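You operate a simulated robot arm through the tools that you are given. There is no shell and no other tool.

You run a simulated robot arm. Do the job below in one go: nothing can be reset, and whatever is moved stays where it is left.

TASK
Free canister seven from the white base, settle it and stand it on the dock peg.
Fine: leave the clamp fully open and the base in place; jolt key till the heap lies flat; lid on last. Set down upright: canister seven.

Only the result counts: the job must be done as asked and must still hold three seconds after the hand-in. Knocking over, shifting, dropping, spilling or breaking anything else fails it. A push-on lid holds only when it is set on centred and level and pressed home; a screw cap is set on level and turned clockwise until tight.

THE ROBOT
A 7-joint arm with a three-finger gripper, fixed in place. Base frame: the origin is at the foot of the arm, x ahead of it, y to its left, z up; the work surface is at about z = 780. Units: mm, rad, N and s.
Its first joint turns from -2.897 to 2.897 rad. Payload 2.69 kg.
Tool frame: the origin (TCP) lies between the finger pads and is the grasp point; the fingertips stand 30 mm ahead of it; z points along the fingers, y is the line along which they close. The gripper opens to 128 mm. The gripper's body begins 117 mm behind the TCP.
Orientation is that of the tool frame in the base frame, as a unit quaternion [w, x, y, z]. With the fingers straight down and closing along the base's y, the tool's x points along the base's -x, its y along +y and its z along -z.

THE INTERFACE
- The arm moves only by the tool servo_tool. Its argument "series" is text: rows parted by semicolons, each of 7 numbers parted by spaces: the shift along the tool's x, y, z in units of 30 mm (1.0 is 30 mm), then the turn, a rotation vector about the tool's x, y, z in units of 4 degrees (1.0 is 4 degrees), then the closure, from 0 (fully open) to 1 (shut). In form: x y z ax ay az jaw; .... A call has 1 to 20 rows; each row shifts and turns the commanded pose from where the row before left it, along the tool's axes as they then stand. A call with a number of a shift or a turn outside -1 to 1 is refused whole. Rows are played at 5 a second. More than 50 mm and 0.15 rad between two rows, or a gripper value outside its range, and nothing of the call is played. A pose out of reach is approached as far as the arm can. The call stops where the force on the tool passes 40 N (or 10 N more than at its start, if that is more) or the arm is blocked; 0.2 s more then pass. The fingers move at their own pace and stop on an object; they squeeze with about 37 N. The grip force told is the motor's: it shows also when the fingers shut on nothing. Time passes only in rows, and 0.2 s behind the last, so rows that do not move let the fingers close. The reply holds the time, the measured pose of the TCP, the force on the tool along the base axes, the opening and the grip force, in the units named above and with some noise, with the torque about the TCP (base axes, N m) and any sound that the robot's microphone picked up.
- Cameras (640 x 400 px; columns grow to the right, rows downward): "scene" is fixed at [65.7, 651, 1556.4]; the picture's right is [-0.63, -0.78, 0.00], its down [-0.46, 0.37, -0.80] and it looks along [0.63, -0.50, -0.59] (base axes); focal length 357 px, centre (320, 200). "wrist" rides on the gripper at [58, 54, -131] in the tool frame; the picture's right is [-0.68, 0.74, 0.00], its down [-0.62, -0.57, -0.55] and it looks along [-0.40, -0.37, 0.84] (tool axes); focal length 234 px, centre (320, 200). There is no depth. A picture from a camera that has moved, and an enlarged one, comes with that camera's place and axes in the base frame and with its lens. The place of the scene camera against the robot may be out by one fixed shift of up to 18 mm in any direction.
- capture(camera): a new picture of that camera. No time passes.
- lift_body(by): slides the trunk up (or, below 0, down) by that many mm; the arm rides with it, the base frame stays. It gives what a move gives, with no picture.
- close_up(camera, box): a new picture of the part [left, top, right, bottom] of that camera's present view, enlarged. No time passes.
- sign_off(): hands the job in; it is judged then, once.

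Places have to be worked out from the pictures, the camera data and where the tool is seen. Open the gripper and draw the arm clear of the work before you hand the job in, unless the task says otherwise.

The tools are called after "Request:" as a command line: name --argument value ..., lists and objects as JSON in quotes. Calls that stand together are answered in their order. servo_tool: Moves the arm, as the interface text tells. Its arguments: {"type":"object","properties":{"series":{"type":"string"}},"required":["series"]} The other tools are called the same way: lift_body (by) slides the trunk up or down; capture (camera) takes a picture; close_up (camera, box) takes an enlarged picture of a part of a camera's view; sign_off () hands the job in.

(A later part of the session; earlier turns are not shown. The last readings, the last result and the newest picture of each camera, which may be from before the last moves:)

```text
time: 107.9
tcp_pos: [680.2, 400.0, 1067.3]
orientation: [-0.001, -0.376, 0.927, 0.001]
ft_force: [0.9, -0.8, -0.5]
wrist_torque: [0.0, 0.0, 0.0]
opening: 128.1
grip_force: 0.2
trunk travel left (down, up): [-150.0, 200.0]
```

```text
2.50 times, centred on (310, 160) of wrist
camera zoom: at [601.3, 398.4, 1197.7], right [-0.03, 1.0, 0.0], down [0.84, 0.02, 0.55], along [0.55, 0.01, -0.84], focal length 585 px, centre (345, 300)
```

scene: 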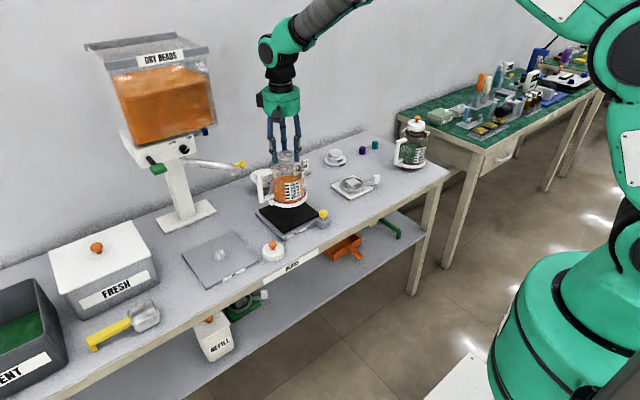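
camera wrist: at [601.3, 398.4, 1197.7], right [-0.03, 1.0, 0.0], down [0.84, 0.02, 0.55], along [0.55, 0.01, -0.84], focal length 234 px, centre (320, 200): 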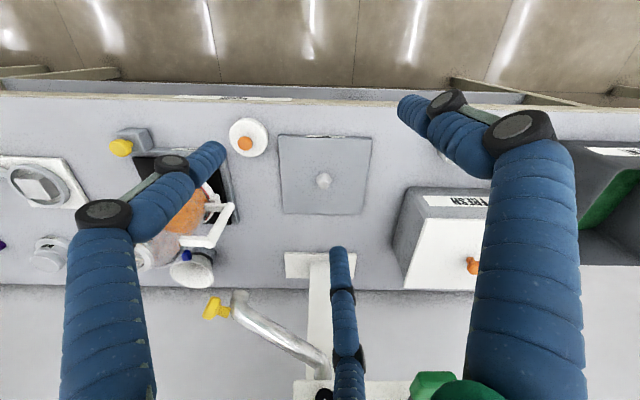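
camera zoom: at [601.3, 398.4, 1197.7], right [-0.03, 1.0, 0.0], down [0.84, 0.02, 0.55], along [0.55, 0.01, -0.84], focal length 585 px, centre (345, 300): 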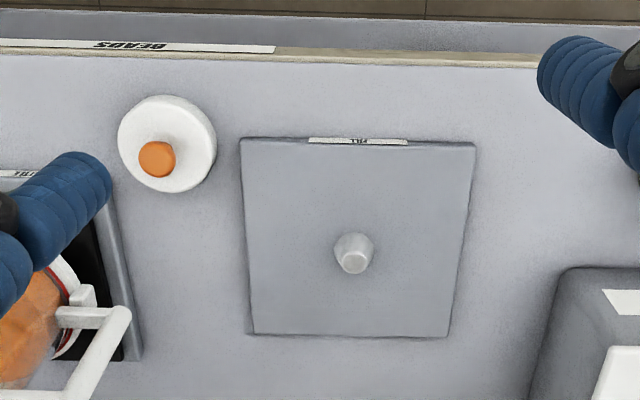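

The peg sits at the FILL plate's centre, (818,412). But triangulating from both cameras puts the filler's control box front near x≈920 and a green paddle near (834,497,1118), close above the dock. I tilt the camera up to survey the space over the dock before planning the placement.

Request:
servo_tool --series "0 0 0 0.697 -0.717 0 0; 0 0 0 0.697 -0.717 0 0; 0 0 0 0.697 -0.717 0 0; 0 0 0 0.697 -0.717 0 0; 0 0 0 0.697 -0.717 0 0; 0 0 0 0.697 -0.717 0 0; 0 0 0 0.697 -0.717 0 0; 0 0 0 0.697 -0.717 0 0; 0 0 0 0.697 -0.717 0 0; 0 0 0 0.697 -0.717 0 0; 0 0 0 0 0 0 0"

Request:
capture --camera "wrist"

Request:
capture --camera "scene"

```text
time: 110.3
tcp_pos: [679.0, 399.1, 1066.5]
orientation: [0.317, -0.352, 0.871, -0.129]
ft_force: [-0.1, 1.0, 0.0]
wrist_torque: [0.01, 0.01, -0.03]
opening: 128.0
grip_force: 0.1
trunk travel left (down, up): [-150.0, 200.0]
```

```text
taken
camera wrist: at [535.4, 399.3, 1115.7], right [-0.02, 1.0, -0.02], down [0.29, 0.02, 0.96], along [0.96, 0.01, -0.29], focal length 234 px, centre (320, 200)
```

wrist: 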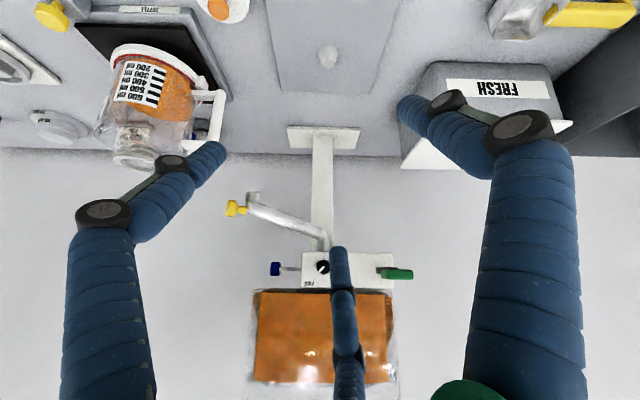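

```text
taken
```

scene: 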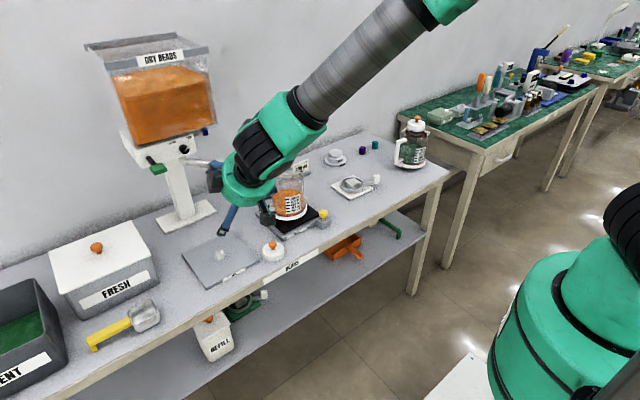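

Survey result: control box front ≈x 930 (knob at (922,408,1105)), green paddle at (836,497,1116), spout tip at (922,259,1005), hopper front ≈x 940. The dock at (818,412) is reachable from above but with little room beside the paddle, so I'll rehearse the docking pose empty, with tool yaw ≈110° so the hand's boxes point away. First I untilt and turn.

Request:
servo_tool --series "0 0 0 -0.697 0.717 0 0; 0 0 0 -0.697 0.717 0 0; 0 0 0 -0.697 0.717 0 0; 0 0 0 -0.697 0.717 0 0; 0 0 0 -0.697 0.717 0 0.2; 0 0 0 -0.697 0.717 0 0.4; 0 0 0 -0.697 0.717 0 0.547; 0 0 0 -0.697 0.717 0 0.547; 0 0 0 -0.697 0.717 0 0.547; 0 0 0 -0.697 0.717 0 0.547; 0 0 -0.6 0 0 0 0.547; 0 0 0 0 0 0 0.547"

Request:
servo_tool --series "0 0 0 0 0 -1 0.547; 0 0 0 0 0 -1 0.547; 0 0 0 0 0 -1 0.547; 0 0 0 0 0 -1 0.547; 0 0 0 0 0 -1 0.547; 0 0 0 0 0 -1 0.547; 0 0 0 0 0 -1 0.547; 0 0 0 0 0 -1 0.547; 0 0 0 0 0 -1 0.547; 0 0 0 0 0 -1 0.547; 0 0 0 0 0 -1 0.547; 0 0 0 0 0 -1 0.547; 0 0 0 0 0 -1 0.547; 0 0 0 0 0 -1 0.547; 0 0 0 0 0 -1 0.547; 0 0 0 0 0 -1 0.547; 0 0 0 0 0 -0.5 0.547; 0 0 0 0 0 0 0.547"

Request:
capture --camera "wrist"

```text
time: 112.9
tcp_pos: [679.2, 400.7, 1084.8]
orientation: [0.0, -0.375, 0.927, 0.001]
ft_force: [-0.7, -0.9, -0.1]
wrist_torque: [0.07, -0.02, 0.01]
opening: 57.8
grip_force: 0.1
trunk travel left (down, up): [-150.0, 200.0]
```

```text
time: 116.7
tcp_pos: [679.7, 399.5, 1085.6]
orientation: [0.0, 0.82, -0.573, -0.001]
ft_force: [0.1, 0.4, 1.0]
wrist_torque: [0.0, 0.0, -0.01]
opening: 58.0
grip_force: 0.1
trunk travel left (down, up): [-150.0, 200.0]
```

```text
taken
camera wrist: at [650.1, 327.9, 1215.1], right [-0.92, 0.38, 0.0], down [0.32, 0.77, 0.55], along [0.21, 0.51, -0.84], focal length 234 px, centre (320, 200)
```

wrist: 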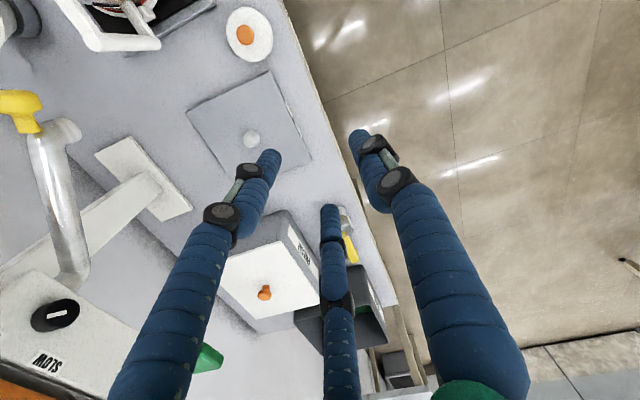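

Yaw is 110°. I now move over the dock in stages, high enough that the hand passes above the paddle.

Request:
servo_tool --series "0.2386 -0.8946 0 0 0 0 0.547; 0.2386 -0.8946 0 0 0 0 0.547; 0.2386 -0.8946 0 0 0 0 0.547; 0 0 0 0 0 0 0.547"

Request:
servo_tool --series "0.2386 -0.8946 0 0 0 0 0.547; 0.2386 -0.8946 0 0 0 0 0.547; 0 0 0 0 0 0 0.547; 0 0 0 0 0 0 0.547"

Request:
capture --camera "wrist"

Request:
capture --camera "scene"

```text
time: 117.7
tcp_pos: [763.7, 408.2, 1084.1]
orientation: [0.0, 0.819, -0.574, -0.001]
ft_force: [0.5, -0.1, -0.8]
wrist_torque: [-0.02, 0.04, -0.05]
opening: 57.9
grip_force: 0.0
trunk travel left (down, up): [-150.0, 200.0]
```

```text
time: 118.7
tcp_pos: [818.1, 412.7, 1083.5]
orientation: [0.0, 0.819, -0.574, 0.0]
ft_force: [-0.4, 0.4, -0.2]
wrist_torque: [-0.01, -0.02, -0.01]
opening: 58.1
grip_force: 0.1
trunk travel left (down, up): [-150.0, 200.0]
```

```text
taken
camera wrist: at [788.6, 340.1, 1215.0], right [-0.92, 0.38, 0.0], down [0.32, 0.77, 0.55], along [0.21, 0.51, -0.84], focal length 234 px, centre (320, 200)
```

wrist: 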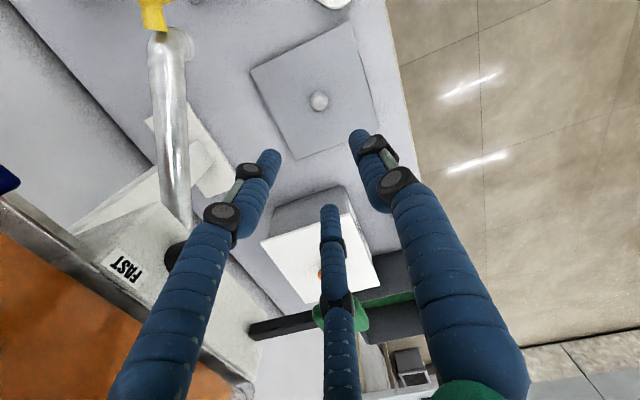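

```text
taken
```

scene: 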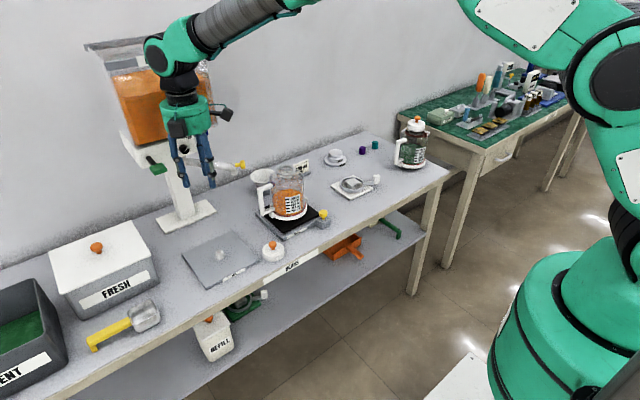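

Reach is fine and there's no contact. I zoom to check the clearance between the fingers/hand and the paddle before descending.

Request:
close_up --camera "scene" --box '[120, 70, 260, 210]'

Request:
close_up --camera "wrist" --box '[220, 180, 440, 380]'

```text
2.86 times, centred on (190, 140) of scene
camera zoom: at [65.7, 651.0, 1556.4], right [-0.63, -0.78, 0.0], down [-0.46, 0.37, -0.8], along [0.63, -0.5, -0.59], focal length 1019 px, centre (691, 371)
```

zoom: 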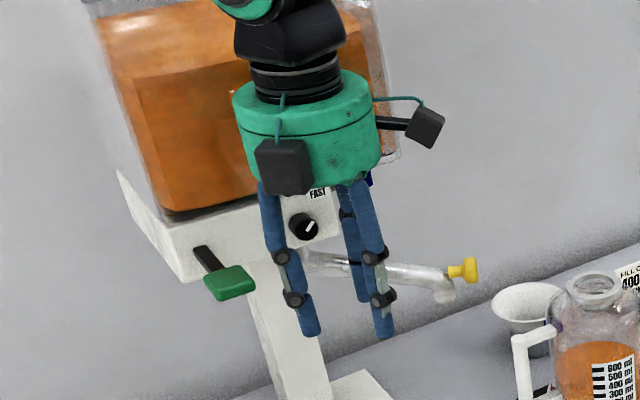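

```text
2.00 times, centred on (330, 280) of wrist
camera zoom: at [788.6, 340.1, 1215.0], right [-0.92, 0.38, 0.0], down [0.32, 0.77, 0.55], along [0.21, 0.51, -0.84], focal length 468 px, centre (300, 40)
```

zoom: 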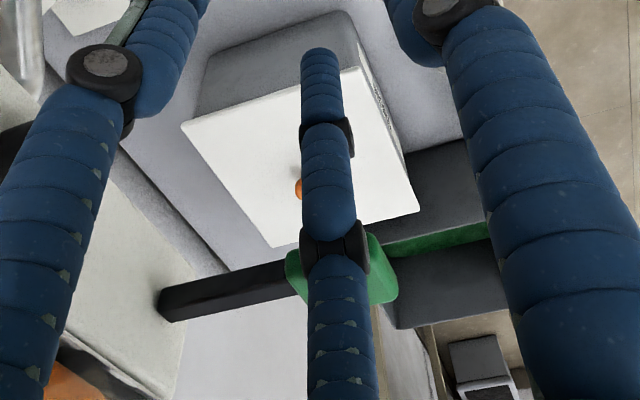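

The nearest paddle edge is ~69 mm from the tool axis versus hand radius ~52, so there's ~15 mm clearance. I rehearse the descent to TCP z≈985.

Request:
servo_tool --series "0 0 0.4 0 0 0 0.547; 0 0 0.4 0 0 0 0.547; 0 0 0.4 0 0 0 0.547; 0 0 0.4 0 0 0 0.547; 0 0 0 0 0 0 0.547"

Request:
servo_tool --series "0 0 0.4 0 0 0 0.547; 0 0 0.4 0 0 0 0.547; 0 0 0.4 0 0 0 0.547; 0 0 0.4 0 0 0 0.547; 0 0 0 0 0 0 0.547"

Request:
close_up --camera "scene" --box '[120, 90, 260, 270]'

Request:
capture --camera "wrist"

```text
time: 119.9
tcp_pos: [818.9, 411.4, 1035.4]
orientation: [0.0, 0.819, -0.573, -0.001]
ft_force: [0.5, 0.4, -0.1]
wrist_torque: [-0.04, 0.03, -0.03]
opening: 58.1
grip_force: 0.0
trunk travel left (down, up): [-150.0, 200.0]
```

```text
time: 121.1
tcp_pos: [819.5, 412.5, 986.6]
orientation: [0.0, 0.819, -0.573, -0.001]
ft_force: [-0.1, 0.0, -0.4]
wrist_torque: [0.0, 0.02, -0.01]
opening: 57.9
grip_force: 0.0
trunk travel left (down, up): [-150.0, 200.0]
```

```text
2.22 times, centred on (190, 180) of scene
camera zoom: at [65.7, 651.0, 1556.4], right [-0.63, -0.78, 0.0], down [-0.46, 0.37, -0.8], along [0.63, -0.5, -0.59], focal length 792 px, centre (609, 244)
```

zoom: 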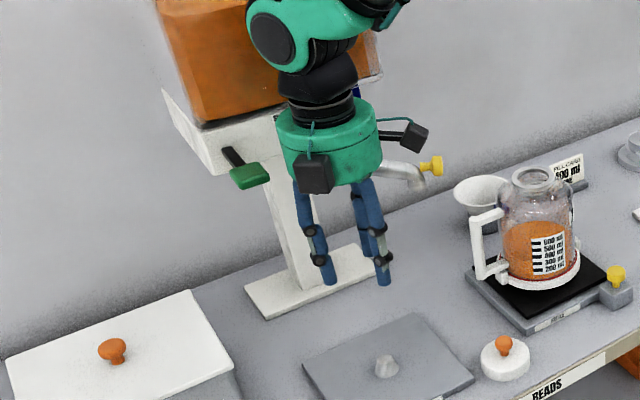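

```text
taken
camera wrist: at [789.1, 341.1, 1118.2], right [-0.92, 0.38, 0.0], down [0.32, 0.77, 0.55], along [0.21, 0.51, -0.84], focal length 234 px, centre (320, 200)
```

wrist: 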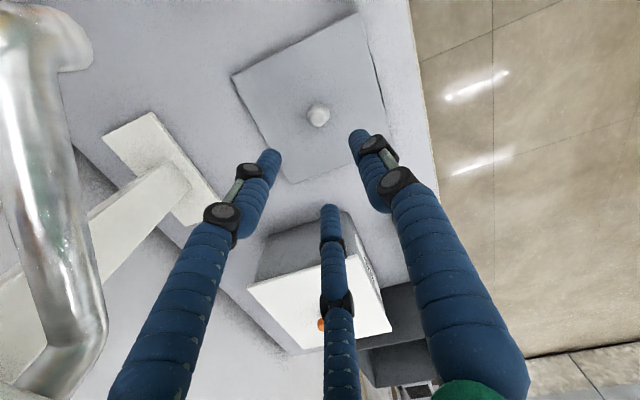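

The rehearsal shows the docking pose is free of contact. I back out the same way, turn back to yaw 0 and return to the canister.

Request:
servo_tool --series "0 0 -0.82 0 0 0 0.547; 0 0 -0.82 0 0 0 0.547; 0 0 -0.82 0 0 0 0.547; 0 0 -0.82 0 0 0 0.547; 0.036 0.937 0 0 0 0 0.547; 0.036 0.937 0 0 0 0 0.547; 0.036 0.937 0 0 0 0 0.547; 0 0 0 0 0 1 0.547; 0 0 0 0 0 1 0.547; 0 0 0 0 0 1 0.547; 0 0 0 0 0 1 0.547; 0 0 0 0 0 1 0.547; 0 0 0 0 0 1 0.547; 0 0 0 0 0 1 0.547; 0 0 0 0 0 1 0.547; 0 0 0 0 0 1 0.547; 0 0 0 0 0 1 0.547; 0 0 0 0 0 1 0.547; 0 0 0 0 0 1 0.547; 0 0 0 0 0 1 0.547"

Request:
servo_tool --series "0 0 0 0 0 1 0.547; 0 0 0 0 0 1 0.547; 0 0 0 0 0 1 0.547; 0 0 0 0 0 1 0.547; 0 0 0 0 0 1 0.547; 0 0 0 0 0 1 0.547; 0 0 0 0 0 1 0.547; 0 0 0 0 0 1 0.547; 0 0 0 0 0 1 0.547; 0 0 0 0 0 1 0.547; 0 0 0 0 0 1 0.547; 0 0 0 0 0 1 0.547; 0 0 0 0 0 1 0.547; 0 0 0 0 0 1 0.547; 0 0 0 0 0 0.5 0.547; 0 0 0 0 0 0 0.547"

```text
time: 125.3
tcp_pos: [739.8, 380.2, 1087.9]
orientation: [0.0, -0.484, 0.875, 0.001]
ft_force: [0.3, 0.9, -0.3]
wrist_torque: [0.04, -0.03, 0.02]
opening: 58.0
grip_force: 0.1
trunk travel left (down, up): [-150.0, 200.0]
```

```text
time: 128.7
tcp_pos: [740.8, 379.4, 1086.7]
orientation: [-0.001, 0.0, 1.0, 0.0]
ft_force: [0.0, 0.1, -0.2]
wrist_torque: [-0.04, -0.03, 0.03]
opening: 57.7
grip_force: 0.1
trunk travel left (down, up): [-150.0, 200.0]
```

Now I go to a spot where the wrist camera sees the neck well, to locate it again.

Request:
servo_tool --series "-0.096 -0.778 0.095 0 0 0 0.4; -0.096 -0.778 0.095 0 0 0 0.2; -0.096 -0.778 0.095 0 0 0 0; -0.096 -0.778 0.095 0 0 0 0; -0.096 -0.778 0.095 0 0 0 0; -0.096 -0.778 0.095 0 0 0 0; -0.096 -0.778 0.095 0 0 0 0; 0 0 0 0 0 0 0; 0 0 0 0 0 0 0"

Request:
close_up --camera "wrist" --box '[260, 140, 400, 280]'

Request:
capture --camera "wrist"

```text
time: 130.7
tcp_pos: [761.5, 219.4, 1067.8]
orientation: [-0.001, 0.0, 1.0, 0.0]
ft_force: [1.2, 0.3, -0.6]
wrist_torque: [0.0, -0.03, -0.01]
opening: 128.0
grip_force: 0.1
trunk travel left (down, up): [-150.0, 200.0]
```

```text
2.86 times, centred on (330, 210) of wrist
camera zoom: at [702.6, 273.7, 1197.8], right [0.68, 0.74, 0.0], down [0.62, -0.57, 0.55], along [0.4, -0.37, -0.84], focal length 669 px, centre (291, 171)
```

zoom: 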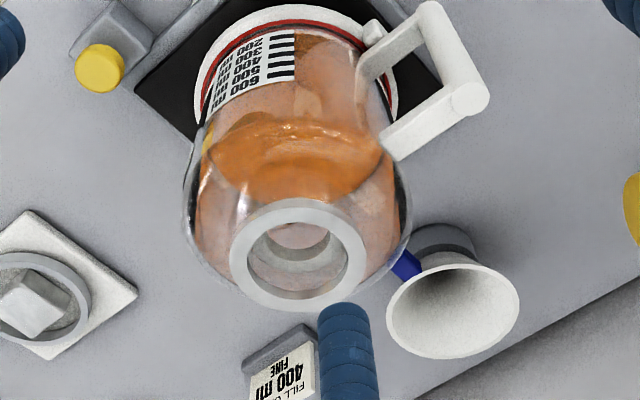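

```text
taken
camera wrist: at [702.6, 273.7, 1197.8], right [0.68, 0.74, 0.0], down [0.62, -0.57, 0.55], along [0.4, -0.37, -0.84], focal length 234 px, centre (320, 200)
```

wrist: 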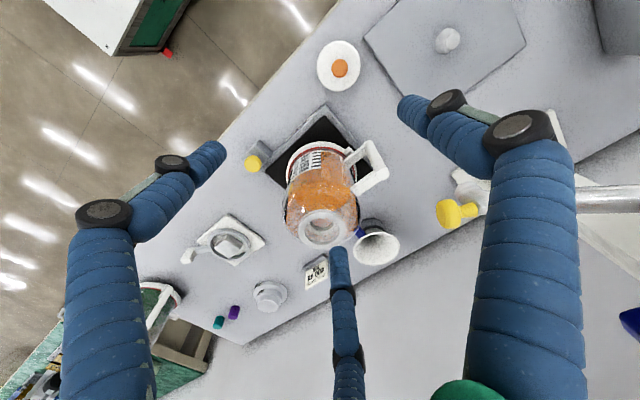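

I zoom further on the bead surface to judge whether it's truly flat.

Request:
close_up --camera "wrist" --box '[285, 165, 365, 245]'

Request:
close_up --camera "scene" --box '[262, 165, 322, 225]'

```text
5.00 times, centred on (325, 205) of wrist
camera zoom: at [702.6, 273.7, 1197.8], right [0.68, 0.74, 0.0], down [0.62, -0.57, 0.55], along [0.4, -0.37, -0.84], focal length 1171 px, centre (295, 175)
```

zoom: 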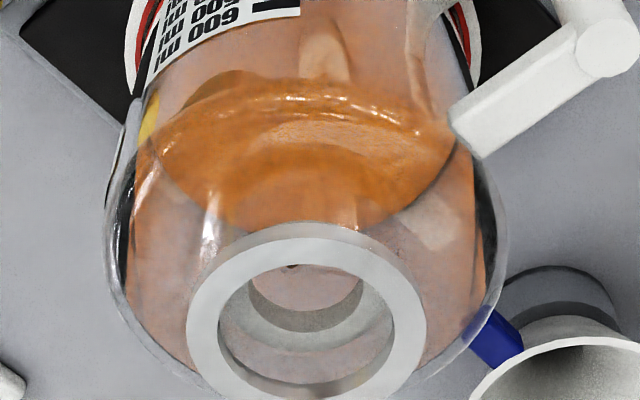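

```text
6.67 times, centred on (292, 195) of scene
camera zoom: at [65.7, 651.0, 1556.4], right [-0.63, -0.78, 0.0], down [-0.46, 0.37, -0.8], along [0.63, -0.5, -0.59], focal length 2378 px, centre (507, 233)
```

zoom: 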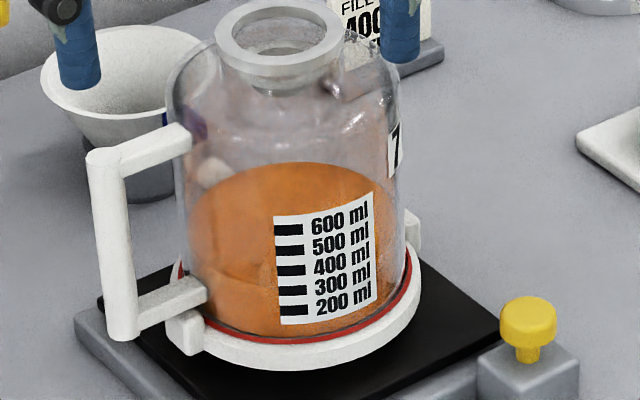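

I look at the near rim line in the scene view at high zoom to judge flatness.

Request:
close_up --camera "scene" --box '[270, 185, 306, 216]'

Request:
close_up --camera "wrist" --box '[290, 170, 350, 215]'

```text
12.90 times, centred on (288, 200) of scene
camera zoom: at [65.7, 651.0, 1556.4], right [-0.63, -0.78, 0.0], down [-0.46, 0.37, -0.8], along [0.63, -0.5, -0.59], focal length 4602 px, centre (733, 194)
```

zoom: 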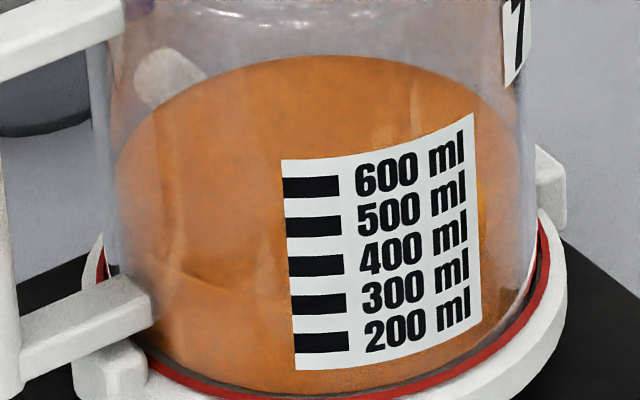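

```text
8.89 times, centred on (320, 192) of wrist
camera zoom: at [702.6, 273.7, 1197.8], right [0.68, 0.74, 0.0], down [0.62, -0.57, 0.55], along [0.4, -0.37, -0.84], focal length 2082 px, centre (320, 267)
```

zoom: 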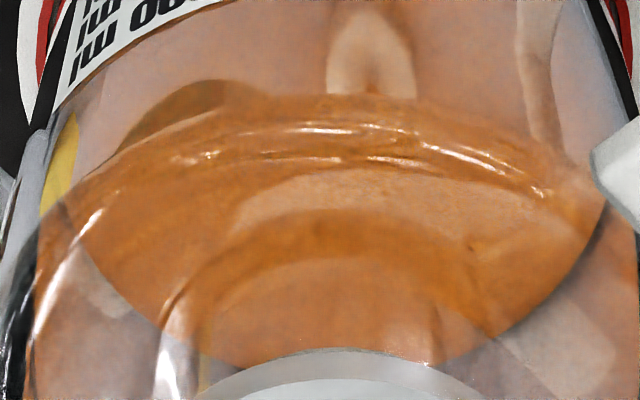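

The near rim matches a flat ellipse (predicted and observed points agree), so the heap lies flat. The neck is at (846,146), flange top ≈975. I move above it and align.

Request:
servo_tool --series "-0.704 -0.612 0 0 0 0 0; -0.704 -0.612 0 0 0 0 0.1; -0.704 -0.612 0 0 0 0 0.2; -0.704 -0.612 0.2 0 0 0 0.3; 0 0 0.4 0 0 0 0.3; 0 0 0.4 0 0 0 0.3; 0 0 0 0 0 0 0.3; 0 0 0 0 0 0 0.3"

Request:
close_up --camera "wrist" --box '[260, 100, 380, 220]'

```text
time: 132.5
tcp_pos: [844.1, 144.4, 1035.3]
orientation: [-0.002, 0.0, 1.0, 0.001]
ft_force: [0.5, 0.0, 1.2]
wrist_torque: [0.01, -0.03, -0.02]
opening: 89.8
grip_force: 0.1
trunk travel left (down, up): [-150.0, 200.0]
```

```text
3.33 times, centred on (320, 160) of wrist
camera zoom: at [786.5, 198.1, 1167.3], right [0.68, 0.74, 0.0], down [0.62, -0.57, 0.55], along [0.4, -0.37, -0.84], focal length 781 px, centre (320, 333)
```

zoom: 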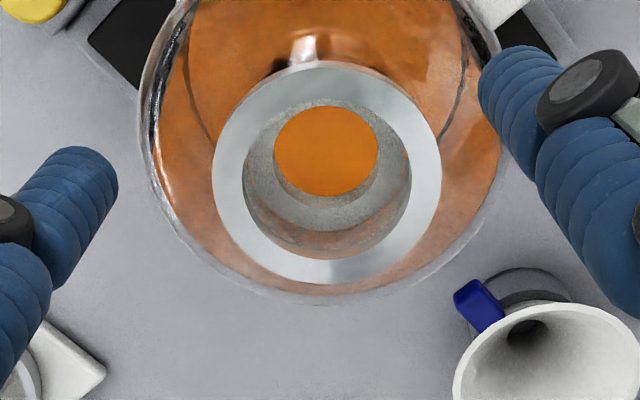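

Neck centre measured at (844.7,146.7), flange top z 975. I correct by 2 mm and descend to TCP z≈993.5.

Request:
servo_tool --series "-0.02 0.07 0.4 0 0 0 0.3; 0 0 0.4 0 0 0 0.3; 0 0 0.4 0 0 0 0.3; 0 0 0.15 0 0 0 0.3; 0 0 0 0 0 0 0.3; 0 0 0 0 0 0 0.3"

Request:
close_up --camera "scene" --box '[262, 140, 322, 200]'

```text
time: 133.9
tcp_pos: [844.8, 146.4, 995.1]
orientation: [-0.002, 0.0, 1.0, -0.001]
ft_force: [0.3, 0.6, -0.1]
wrist_torque: [0.03, 0.02, 0.01]
opening: 89.6
grip_force: 0.0
trunk travel left (down, up): [-150.0, 200.0]
```

```text
6.67 times, centred on (292, 170) of scene
camera zoom: at [65.7, 651.0, 1556.4], right [-0.63, -0.78, 0.0], down [-0.46, 0.37, -0.8], along [0.63, -0.5, -0.59], focal length 2378 px, centre (507, 400)
```

zoom: 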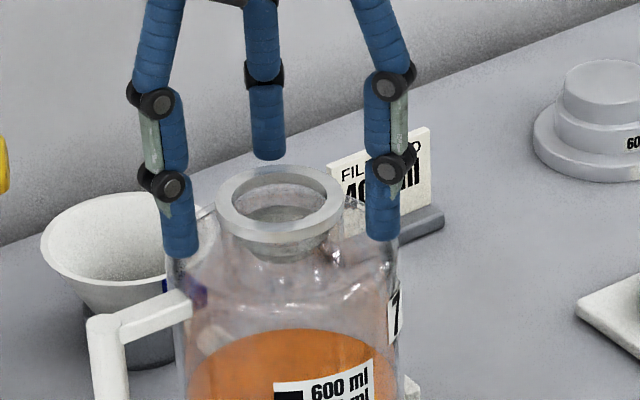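

Tips are ~12 mm below the flange top around the neck. I close and lift a little.

Request:
servo_tool --series "0 0 0 0 0 0 0.4; 0 0 0 0 0 0 0.5; 0 0 0 0 0 0 0.55; 0 0 0 0 0 0 0.6; 0 0 0 0 0 0 0.8; 0 0 0 0 0 0 1; 0 0 0 0 0 0 1"

Request:
servo_tool --series "0 0 -0.15 0 0 0 1; 0 0 -0.2 0 0 0 1; 0 0 -0.2 0 0 0 1; 0 0 0 0 0 0 1"

Request:
close_up --camera "scene" --box '[255, 150, 335, 230]'

```text
time: 135.5
tcp_pos: [844.7, 145.1, 994.8]
orientation: [-0.001, -0.001, 1.0, -0.001]
ft_force: [-2.1, -1.4, 0.8]
wrist_torque: [-0.12, 0.19, 0.0]
opening: 57.2
grip_force: 37.5
trunk travel left (down, up): [-150.0, 200.0]
```

```text
time: 136.5
tcp_pos: [846.0, 144.7, 1011.5]
orientation: [0.0, -0.001, 1.0, 0.0]
ft_force: [0.1, 0.7, -0.4]
wrist_torque: [0.01, 0.03, 0.02]
opening: 0.8
grip_force: 32.6
trunk travel left (down, up): [-150.0, 200.0]
```

```text
5.00 times, centred on (295, 190) of scene
camera zoom: at [65.7, 651.0, 1556.4], right [-0.63, -0.78, 0.0], down [-0.46, 0.37, -0.8], along [0.63, -0.5, -0.59], focal length 1783 px, centre (445, 250)
```

zoom: 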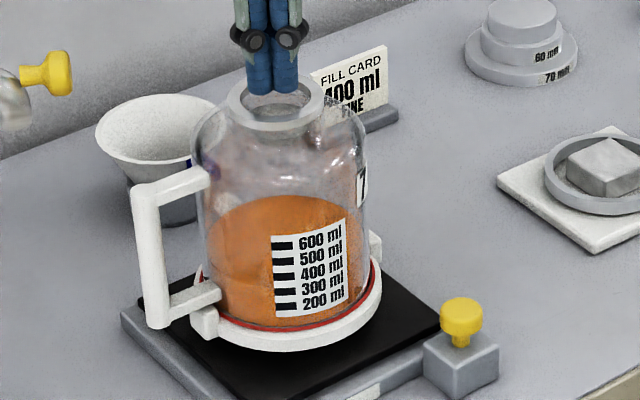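

The fingers slipped off the flange because I gripped too near the tips; the canister is unmoved. I raise, re-open, and go deeper this time, feeling for the shoulder.

Request:
servo_tool --series "0 0 -0.4 0 0 0 1; 0 0 0 0 0 0 0.6; 0 0 0 0 0 0 0.3; 0 0 0 0 0 0 0.3; 0 0 0 0 0 0 0.3"

Request:
close_up --camera "wrist" --box '[260, 100, 380, 220]'

Request:
close_up --camera "scene" --box '[255, 150, 335, 230]'

```text
time: 137.7
tcp_pos: [846.1, 144.7, 1024.0]
orientation: [-0.001, 0.0, 1.0, 0.0]
ft_force: [0.0, 0.6, 0.2]
wrist_torque: [-0.01, -0.03, 0.0]
opening: 89.4
grip_force: 0.0
trunk travel left (down, up): [-150.0, 200.0]
```

```text
3.33 times, centred on (320, 160) of wrist
camera zoom: at [788.2, 199.9, 1154.8], right [0.68, 0.74, 0.0], down [0.62, -0.57, 0.55], along [0.4, -0.37, -0.84], focal length 781 px, centre (320, 333)
```

zoom: 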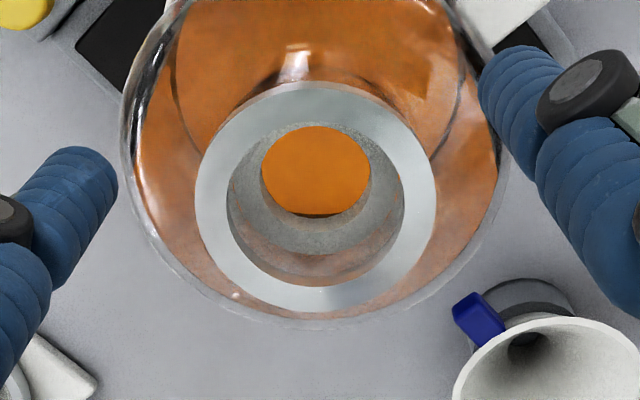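

```text
5.00 times, centred on (295, 190) of scene
camera zoom: at [65.7, 651.0, 1556.4], right [-0.63, -0.78, 0.0], down [-0.46, 0.37, -0.8], along [0.63, -0.5, -0.59], focal length 1783 px, centre (445, 250)
```

zoom: 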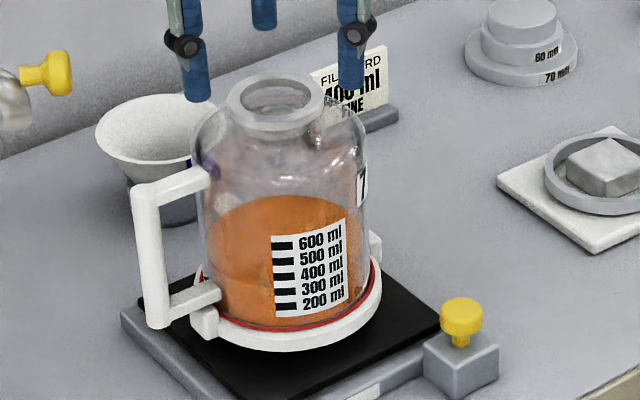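

Canister is unmoved: neck at (845,146.4), top 974.7. I descend to z≈990 with a small correction, narrow to ~72 mm, then step down feeling for the shoulder.

Request:
servo_tool --series "0.033 0.057 0.4 0 0 0 0.3; 0 0 0.4 0 0 0 0.3; 0 0 0.33 0 0 0 0.3; 0 0 0 0 0 0 0.4; 0 0 0 0 0 0 0.44; 0 0 0 0 0 0 0.44"

Request:
servo_tool --series "0 0 0.06 0 0 0 0.44; 0 0 0 0 0 0 0.44"

Request:
servo_tool --series "0 0 0.06 0 0 0 0.44; 0 0 0 0 0 0 0.44"

```text
time: 139.1
tcp_pos: [843.9, 146.6, 991.2]
orientation: [-0.002, 0.0, 1.0, 0.0]
ft_force: [-0.4, -0.6, -0.3]
wrist_torque: [0.02, -0.03, 0.0]
opening: 71.4
grip_force: 0.1
trunk travel left (down, up): [-150.0, 200.0]
```

```text
time: 139.7
tcp_pos: [843.9, 147.1, 988.0]
orientation: [-0.001, 0.001, 1.0, 0.0]
ft_force: [-0.4, -1.0, -0.6]
wrist_torque: [0.0, 0.01, 0.02]
opening: 71.9
grip_force: 0.1
trunk travel left (down, up): [-150.0, 200.0]
```

```text
time: 140.3
tcp_pos: [844.5, 147.9, 987.1]
orientation: [-0.001, -0.001, 1.0, 0.0]
ft_force: [-0.2, -0.4, 0.4]
wrist_torque: [-0.04, 0.01, 0.0]
opening: 71.3
grip_force: 0.1
trunk travel left (down, up): [-150.0, 200.0]
```

No shoulder contact yet at z≈987; two more small steps, one at a time.

Request:
servo_tool --series "0 0 0.06 0 0 0 0.44; 0 0 0 0 0 0 0.44"

Request:
close_up --camera "scene" --box '[262, 140, 322, 200]'

```text
time: 140.9
tcp_pos: [843.9, 147.3, 985.8]
orientation: [-0.001, 0.0, 1.0, 0.001]
ft_force: [-0.8, 0.6, -0.2]
wrist_torque: [-0.03, -0.03, 0.0]
opening: 71.6
grip_force: 0.1
trunk travel left (down, up): [-150.0, 200.0]
```

```text
6.67 times, centred on (292, 170) of scene
camera zoom: at [65.7, 651.0, 1556.4], right [-0.63, -0.78, 0.0], down [-0.46, 0.37, -0.8], along [0.63, -0.5, -0.59], focal length 2378 px, centre (507, 400)
```

zoom: 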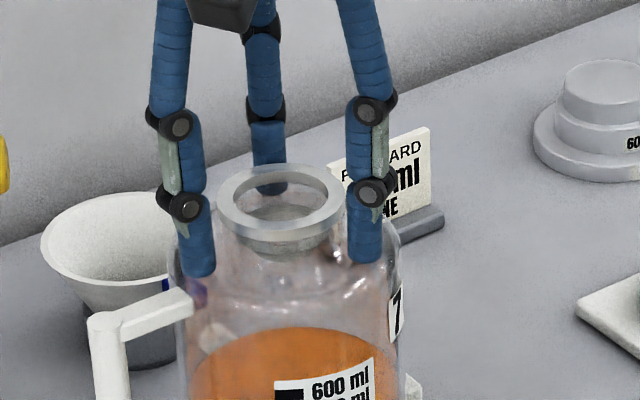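

Now ~9 mm deeper than before, still no contact with the shoulder. I close here and check the opening.

Request:
servo_tool --series "0 0 0 0 0 0 0.5; 0 0 0 0 0 0 0.54; 0 0 0 0 0 0 0.58; 0 0 0 0 0 0 0.62; 0 0 0 0 0 0 0.62"

Request:
servo_tool --series "0 0 0 0 0 0 0.8; 0 0 0 0 0 0 1; 0 0 0 0 0 0 1; 0 0 0 0 0 0 1"

Request:
close_up --camera "scene" --box '[262, 140, 322, 200]'

```text
time: 142.1
tcp_pos: [845.4, 146.4, 985.0]
orientation: [0.0, 0.0, 1.0, 0.001]
ft_force: [1.4, -1.3, 2.3]
wrist_torque: [-0.12, -0.08, -0.01]
opening: 59.8
grip_force: 7.9
trunk travel left (down, up): [-150.0, 200.0]
```

```text
time: 143.1
tcp_pos: [844.2, 145.7, 983.8]
orientation: [0.0, -0.001, 1.0, 0.001]
ft_force: [0.9, -2.2, 3.0]
wrist_torque: [-0.18, -0.13, 0.01]
opening: 58.7
grip_force: 36.9
trunk travel left (down, up): [-150.0, 200.0]
```

```text
6.67 times, centred on (292, 170) of scene
camera zoom: at [65.7, 651.0, 1556.4], right [-0.63, -0.78, 0.0], down [-0.46, 0.37, -0.8], along [0.63, -0.5, -0.59], focal length 2378 px, centre (507, 400)
```

zoom: 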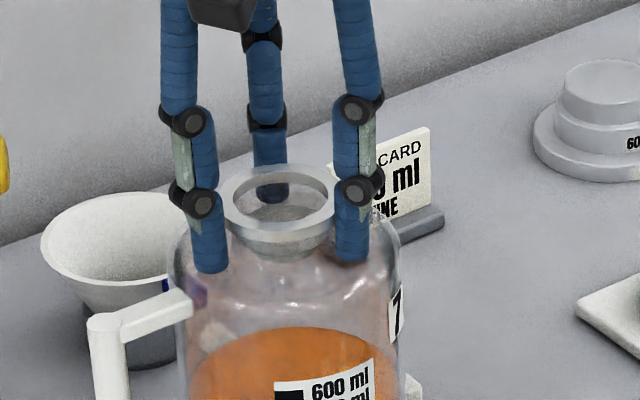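

Good hold (58.7 mm, 37 N). I lift slowly and watch the opening for slip.

Request:
servo_tool --series "0 0 -0.08 0 0 0 1; 0 0 -0.08 0 0 0 1; 0 0 0 0 0 0 1"

Request:
servo_tool --series "0 0 -0.1 0 0 0 1; 0 0 -0.1 0 0 0 1; 0 0 0 0 0 0 1"

Request:
close_up --camera "scene" --box '[255, 150, 335, 230]'

```text
time: 143.9
tcp_pos: [843.9, 148.6, 989.9]
orientation: [-0.001, 0.0, 1.0, 0.0]
ft_force: [-0.3, -0.8, -3.5]
wrist_torque: [0.0, 0.0, -0.01]
opening: 58.5
grip_force: 36.6
trunk travel left (down, up): [-150.0, 200.0]
```

```text
time: 144.7
tcp_pos: [845.7, 145.9, 996.4]
orientation: [0.0, 0.0, 1.0, -0.001]
ft_force: [0.4, -0.3, -3.6]
wrist_torque: [0.05, -0.02, 0.02]
opening: 58.2
grip_force: 37.2
trunk travel left (down, up): [-150.0, 200.0]
```

```text
5.00 times, centred on (295, 190) of scene
camera zoom: at [65.7, 651.0, 1556.4], right [-0.63, -0.78, 0.0], down [-0.46, 0.37, -0.8], along [0.63, -0.5, -0.59], focal length 1783 px, centre (445, 250)
```

zoom: 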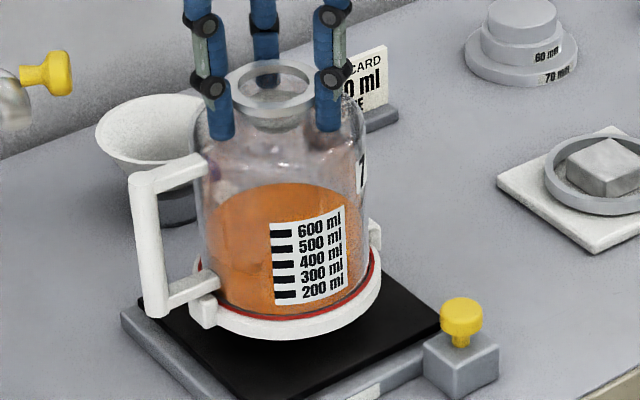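

Lift is holding (58.2, steady weight). I raise to TCP z≈1045 and draw the canister toward (775,205), away from the spout.

Request:
servo_tool --series "0 0 -0.2 0 0 0 1; 0 0 -0.3 0 0 0 1; 0 0 -0.4 0 0 0 1; 0 0 -0.4 0 0 0 1; 0 0 -0.3 0 0 0 1; 0 0 0 0 0 0 1"

Request:
servo_tool --series "0.2 0.17 0 0 0 0 1; 0.4 0.34 0 0 0 0 1; 0.43 0.36 0 0 0 0 1; 0.43 0.36 0 0 0 0 1; 0.43 0.36 0 0 0 0 1; 0.3 0.26 0 0 0 0 1; 0.14 0.12 0 0 0 0 1; 0 0 0 0 0 0 1"

Request:
capture --camera "scene"

```text
time: 146.1
tcp_pos: [844.5, 146.7, 1043.6]
orientation: [-0.001, 0.0, 1.0, 0.0]
ft_force: [-0.4, 0.7, -4.7]
wrist_torque: [-0.01, 0.01, 0.0]
opening: 58.1
grip_force: 37.0
trunk travel left (down, up): [-150.0, 200.0]
```

```text
time: 147.9
tcp_pos: [775.0, 206.5, 1043.9]
orientation: [-0.001, 0.0, 1.0, 0.0]
ft_force: [-0.9, 0.5, 0.1]
wrist_torque: [-0.04, 0.01, -0.05]
opening: 57.4
grip_force: 36.8
trunk travel left (down, up): [-150.0, 200.0]
```

```text
taken
```

scene: 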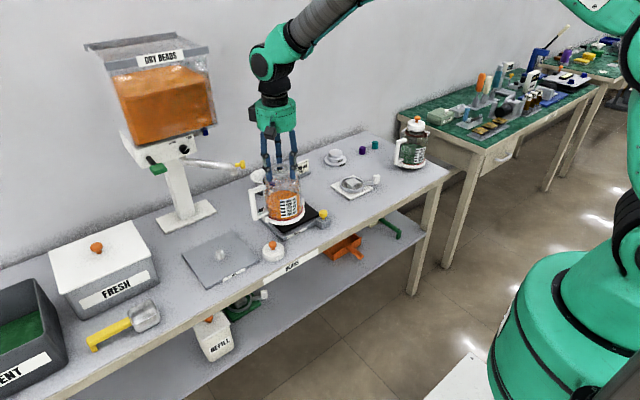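

I zoom in to verify the canister is still held properly (opening 57.4, z force back to ~0 as before).

Request:
close_up --camera "scene" --box '[235, 130, 335, 250]'

Request:
close_up --camera "wrist" --box '[220, 80, 420, 230]'

```text
3.33 times, centred on (285, 190) of scene
camera zoom: at [65.7, 651.0, 1556.4], right [-0.63, -0.78, 0.0], down [-0.46, 0.37, -0.8], along [0.63, -0.5, -0.59], focal length 1189 px, centre (437, 233)
```

zoom: 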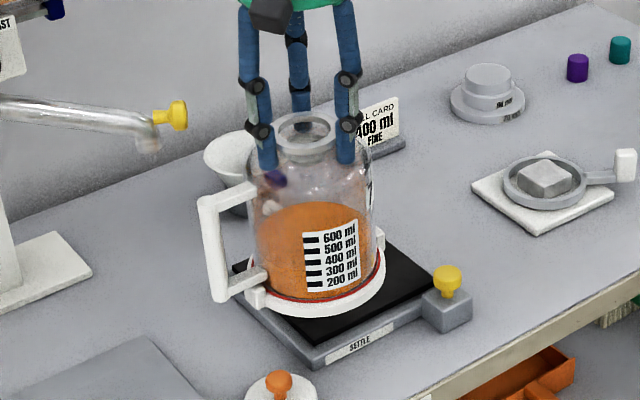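

```text
2.67 times, centred on (320, 155) of wrist
camera zoom: at [718.3, 261.6, 1175.2], right [0.68, 0.74, 0.0], down [0.62, -0.57, 0.55], along [0.4, -0.37, -0.84], focal length 624 px, centre (320, 320)
```

zoom: 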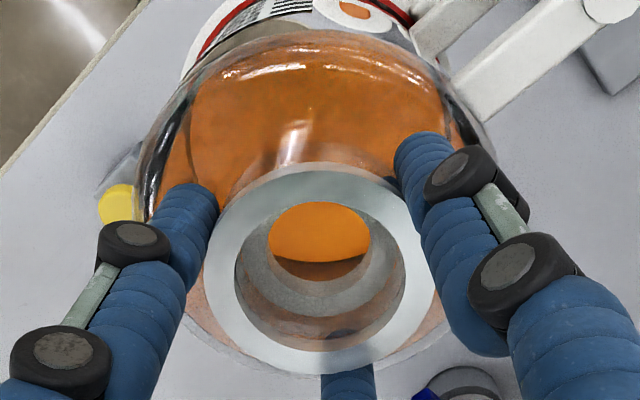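

Canister is held firmly (flange 10 mm below TCP, as planned). I now rotate the tool +110° slowly so the handle ends up facing the robot and the hand's boxes clear the paddle.

Request:
servo_tool --series "0 0 0 0 0 -0.3 1; 0 0 0 0 0 -0.6 1; 0 0 0 0 0 -0.75 1; 0 0 0 0 0 -0.75 1; 0 0 0 0 0 -0.75 1; 0 0 0 0 0 -0.75 1; 0 0 0 0 0 -0.75 1; 0 0 0 0 0 -0.75 1; 0 0 0 0 0 -0.75 1; 0 0 0 0 0 -0.75 1; 0 0 0 0 0 -0.75 1; 0 0 0 0 0 -0.75 1; 0 0 0 0 0 -0.75 1; 0 0 0 0 0 -0.75 1; 0 0 0 0 0 -0.75 1; 0 0 0 0 0 -0.75 1; 0 0 0 0 0 -0.75 1; 0 0 0 0 0 -0.6 1; 0 0 0 0 0 -0.3 1; 0 0 0 0 0 0 1"

Request:
close_up --camera "scene" --box '[235, 130, 335, 250]'

```text
time: 152.1
tcp_pos: [774.8, 207.0, 1044.0]
orientation: [0.0, -0.441, 0.898, 0.001]
ft_force: [0.2, -0.2, 0.9]
wrist_torque: [-0.01, -0.03, -0.02]
opening: 57.1
grip_force: 36.4
trunk travel left (down, up): [-150.0, 200.0]
```

```text
3.33 times, centred on (285, 190) of scene
camera zoom: at [65.7, 651.0, 1556.4], right [-0.63, -0.78, 0.0], down [-0.46, 0.37, -0.8], along [0.63, -0.5, -0.59], focal length 1189 px, centre (437, 233)
```

zoom: 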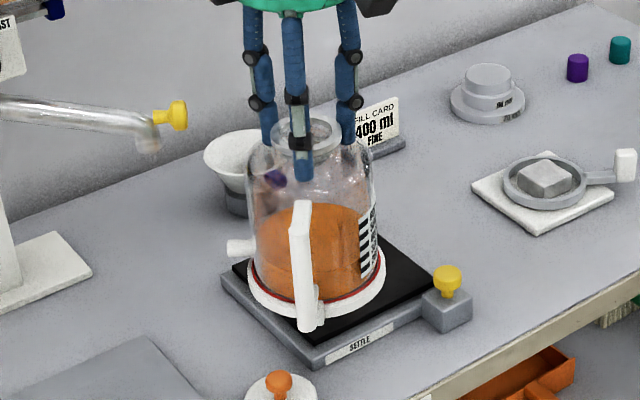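

Half-way, stable. I complete the rotation.

Request:
servo_tool --series "0 0 0 0 0 -0.4 1; 0 0 0 0 0 -0.7 1; 0 0 0 0 0 -0.83 1; 0 0 0 0 0 -0.83 1; 0 0 0 0 0 -0.83 1; 0 0 0 0 0 -0.83 1; 0 0 0 0 0 -0.83 1; 0 0 0 0 0 -0.83 1; 0 0 0 0 0 -0.83 1; 0 0 0 0 0 -0.83 1; 0 0 0 0 0 -0.83 1; 0 0 0 0 0 -0.83 1; 0 0 0 0 0 -0.83 1; 0 0 0 0 0 -0.83 1; 0 0 0 0 0 -0.83 1; 0 0 0 0 0 -0.83 1; 0 0 0 0 0 -0.83 1; 0 0 0 0 0 -0.6 1; 0 0 0 0 0 -0.25 1; 0 0 0 0 0 0 1"

Request:
close_up --camera "scene" --box '[235, 130, 335, 250]'

Request:
capture --camera "wrist"

```text
time: 156.3
tcp_pos: [774.6, 206.2, 1043.2]
orientation: [0.0, 0.818, -0.575, -0.001]
ft_force: [-0.6, 0.2, 0.9]
wrist_torque: [0.01, 0.0, -0.02]
opening: 56.9
grip_force: 37.0
trunk travel left (down, up): [-150.0, 200.0]
```

```text
3.33 times, centred on (285, 190) of scene
camera zoom: at [65.7, 651.0, 1556.4], right [-0.63, -0.78, 0.0], down [-0.46, 0.37, -0.8], along [0.63, -0.5, -0.59], focal length 1189 px, centre (437, 233)
```

zoom: 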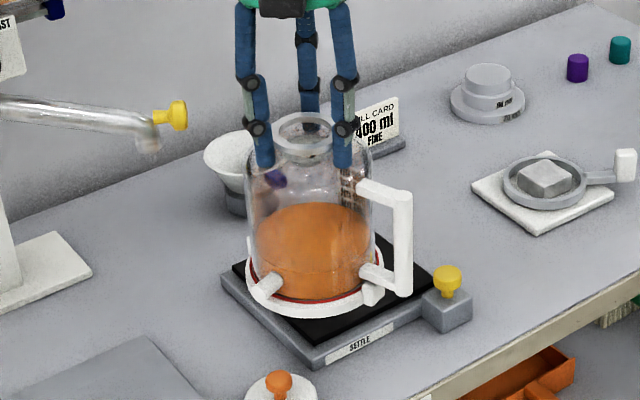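

```text
taken
camera wrist: at [745.3, 134.5, 1175.0], right [-0.92, 0.39, 0.0], down [0.32, 0.77, 0.55], along [0.21, 0.51, -0.84], focal length 234 px, centre (320, 200)
```

wrist: 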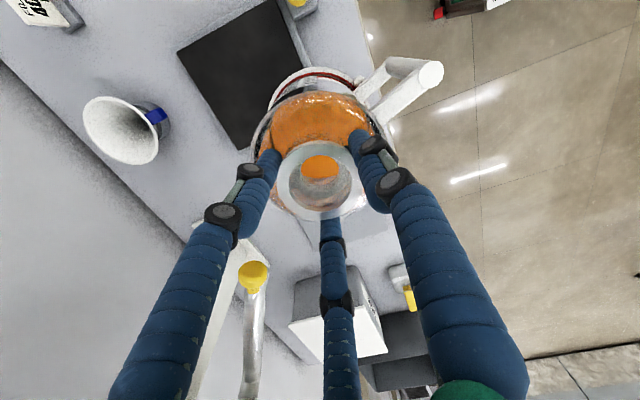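

The handle now faces the robot and the surface looks flat. I carry the canister along y to (763,356), then in to the dock axis.

Request:
servo_tool --series "-0.169 -0.046 0 0 0 0 1; -0.338 -0.092 0 0 0 0 1; -0.507 -0.138 0 0 0 0 1; -0.563 -0.153 0 0 0 0 1; -0.563 -0.153 0 0 0 0 1; -0.563 -0.153 0 0 0 0 1; -0.563 -0.153 0 0 0 0 1; -0.563 -0.153 0 0 0 0 1; -0.507 -0.138 0 0 0 0 1; -0.338 -0.092 0 0 0 0 1; -0.169 -0.046 0 0 0 0 1; 0 0 0 0 0 0 1"

Request:
capture --camera "scene"

```text
time: 158.9
tcp_pos: [763.1, 355.5, 1042.6]
orientation: [0.001, 0.819, -0.574, -0.001]
ft_force: [-0.3, -0.2, 1.1]
wrist_torque: [-0.02, -0.03, -0.02]
opening: 57.2
grip_force: 36.8
trunk travel left (down, up): [-150.0, 200.0]
```

```text
taken
```

scene: 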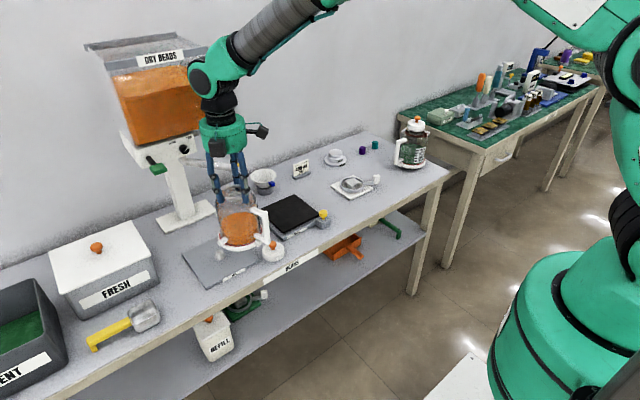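

Steady. Now in over the peg at (818,412).

Request:
servo_tool --series "-0.089 -0.186 0 0 0 0 1; -0.177 -0.372 0 0 0 0 1; -0.222 -0.465 0 0 0 0 1; -0.222 -0.465 0 0 0 0 1; -0.222 -0.465 0 0 0 0 1; -0.133 -0.279 0 0 0 0 1; -0.066 -0.139 0 0 0 0 1; 0 0 0 0 0 0 1; 0 0 0 0 0 0 1"

Request:
close_up --camera "scene" --box '[130, 90, 290, 290]'

Request:
capture --camera "wrist"

```text
time: 160.9
tcp_pos: [818.1, 412.3, 1043.6]
orientation: [0.001, 0.818, -0.575, -0.001]
ft_force: [-0.6, 0.4, -0.2]
wrist_torque: [0.0, -0.02, 0.0]
opening: 57.1
grip_force: 36.6
trunk travel left (down, up): [-150.0, 200.0]
```

```text
2.00 times, centred on (210, 190) of scene
camera zoom: at [65.7, 651.0, 1556.4], right [-0.63, -0.78, 0.0], down [-0.46, 0.37, -0.8], along [0.63, -0.5, -0.59], focal length 713 px, centre (540, 220)
```

zoom: 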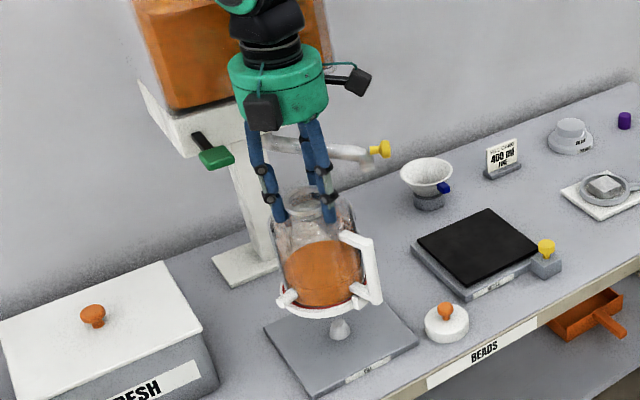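

```text
taken
camera wrist: at [788.4, 341.1, 1174.0], right [-0.92, 0.39, 0.0], down [0.32, 0.77, 0.55], along [0.21, 0.51, -0.84], focal length 234 px, centre (320, 200)
```

wrist: 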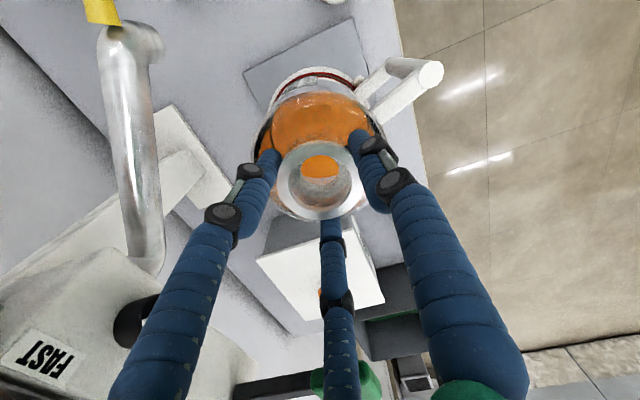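

I zoom in to verify that the canister's bottom is centred over the peg.

Request:
close_up --camera "scene" --box '[180, 180, 250, 270]'

Request:
close_up --camera "wrist" --box '[230, 30, 430, 230]'

```text
4.44 times, centred on (215, 225) of scene
camera zoom: at [65.7, 651.0, 1556.4], right [-0.63, -0.78, 0.0], down [-0.46, 0.37, -0.8], along [0.63, -0.5, -0.59], focal length 1585 px, centre (787, 89)
```

zoom: 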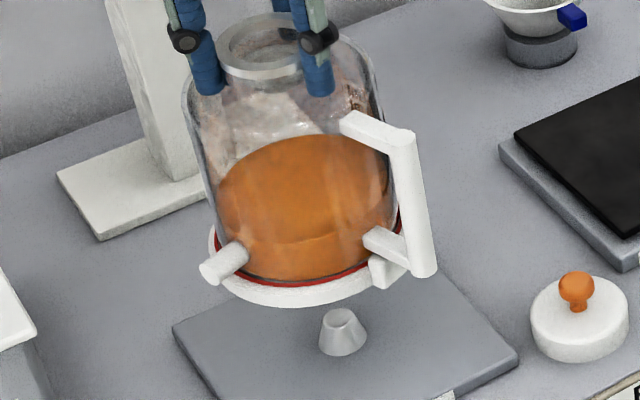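

```text
2.00 times, centred on (330, 130) of wrist
camera zoom: at [788.4, 341.1, 1174.0], right [-0.92, 0.39, 0.0], down [0.32, 0.77, 0.55], along [0.21, 0.51, -0.84], focal length 468 px, centre (300, 340)
```

zoom: 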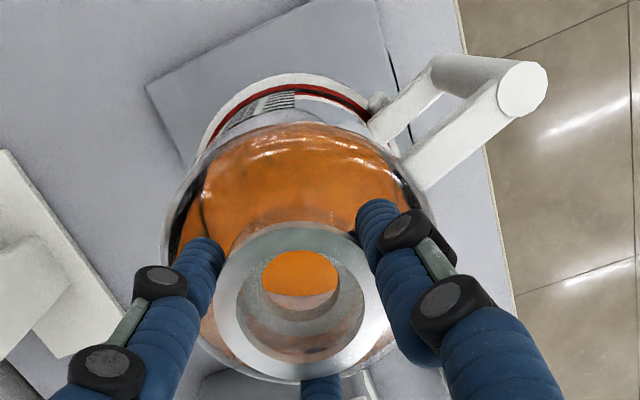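

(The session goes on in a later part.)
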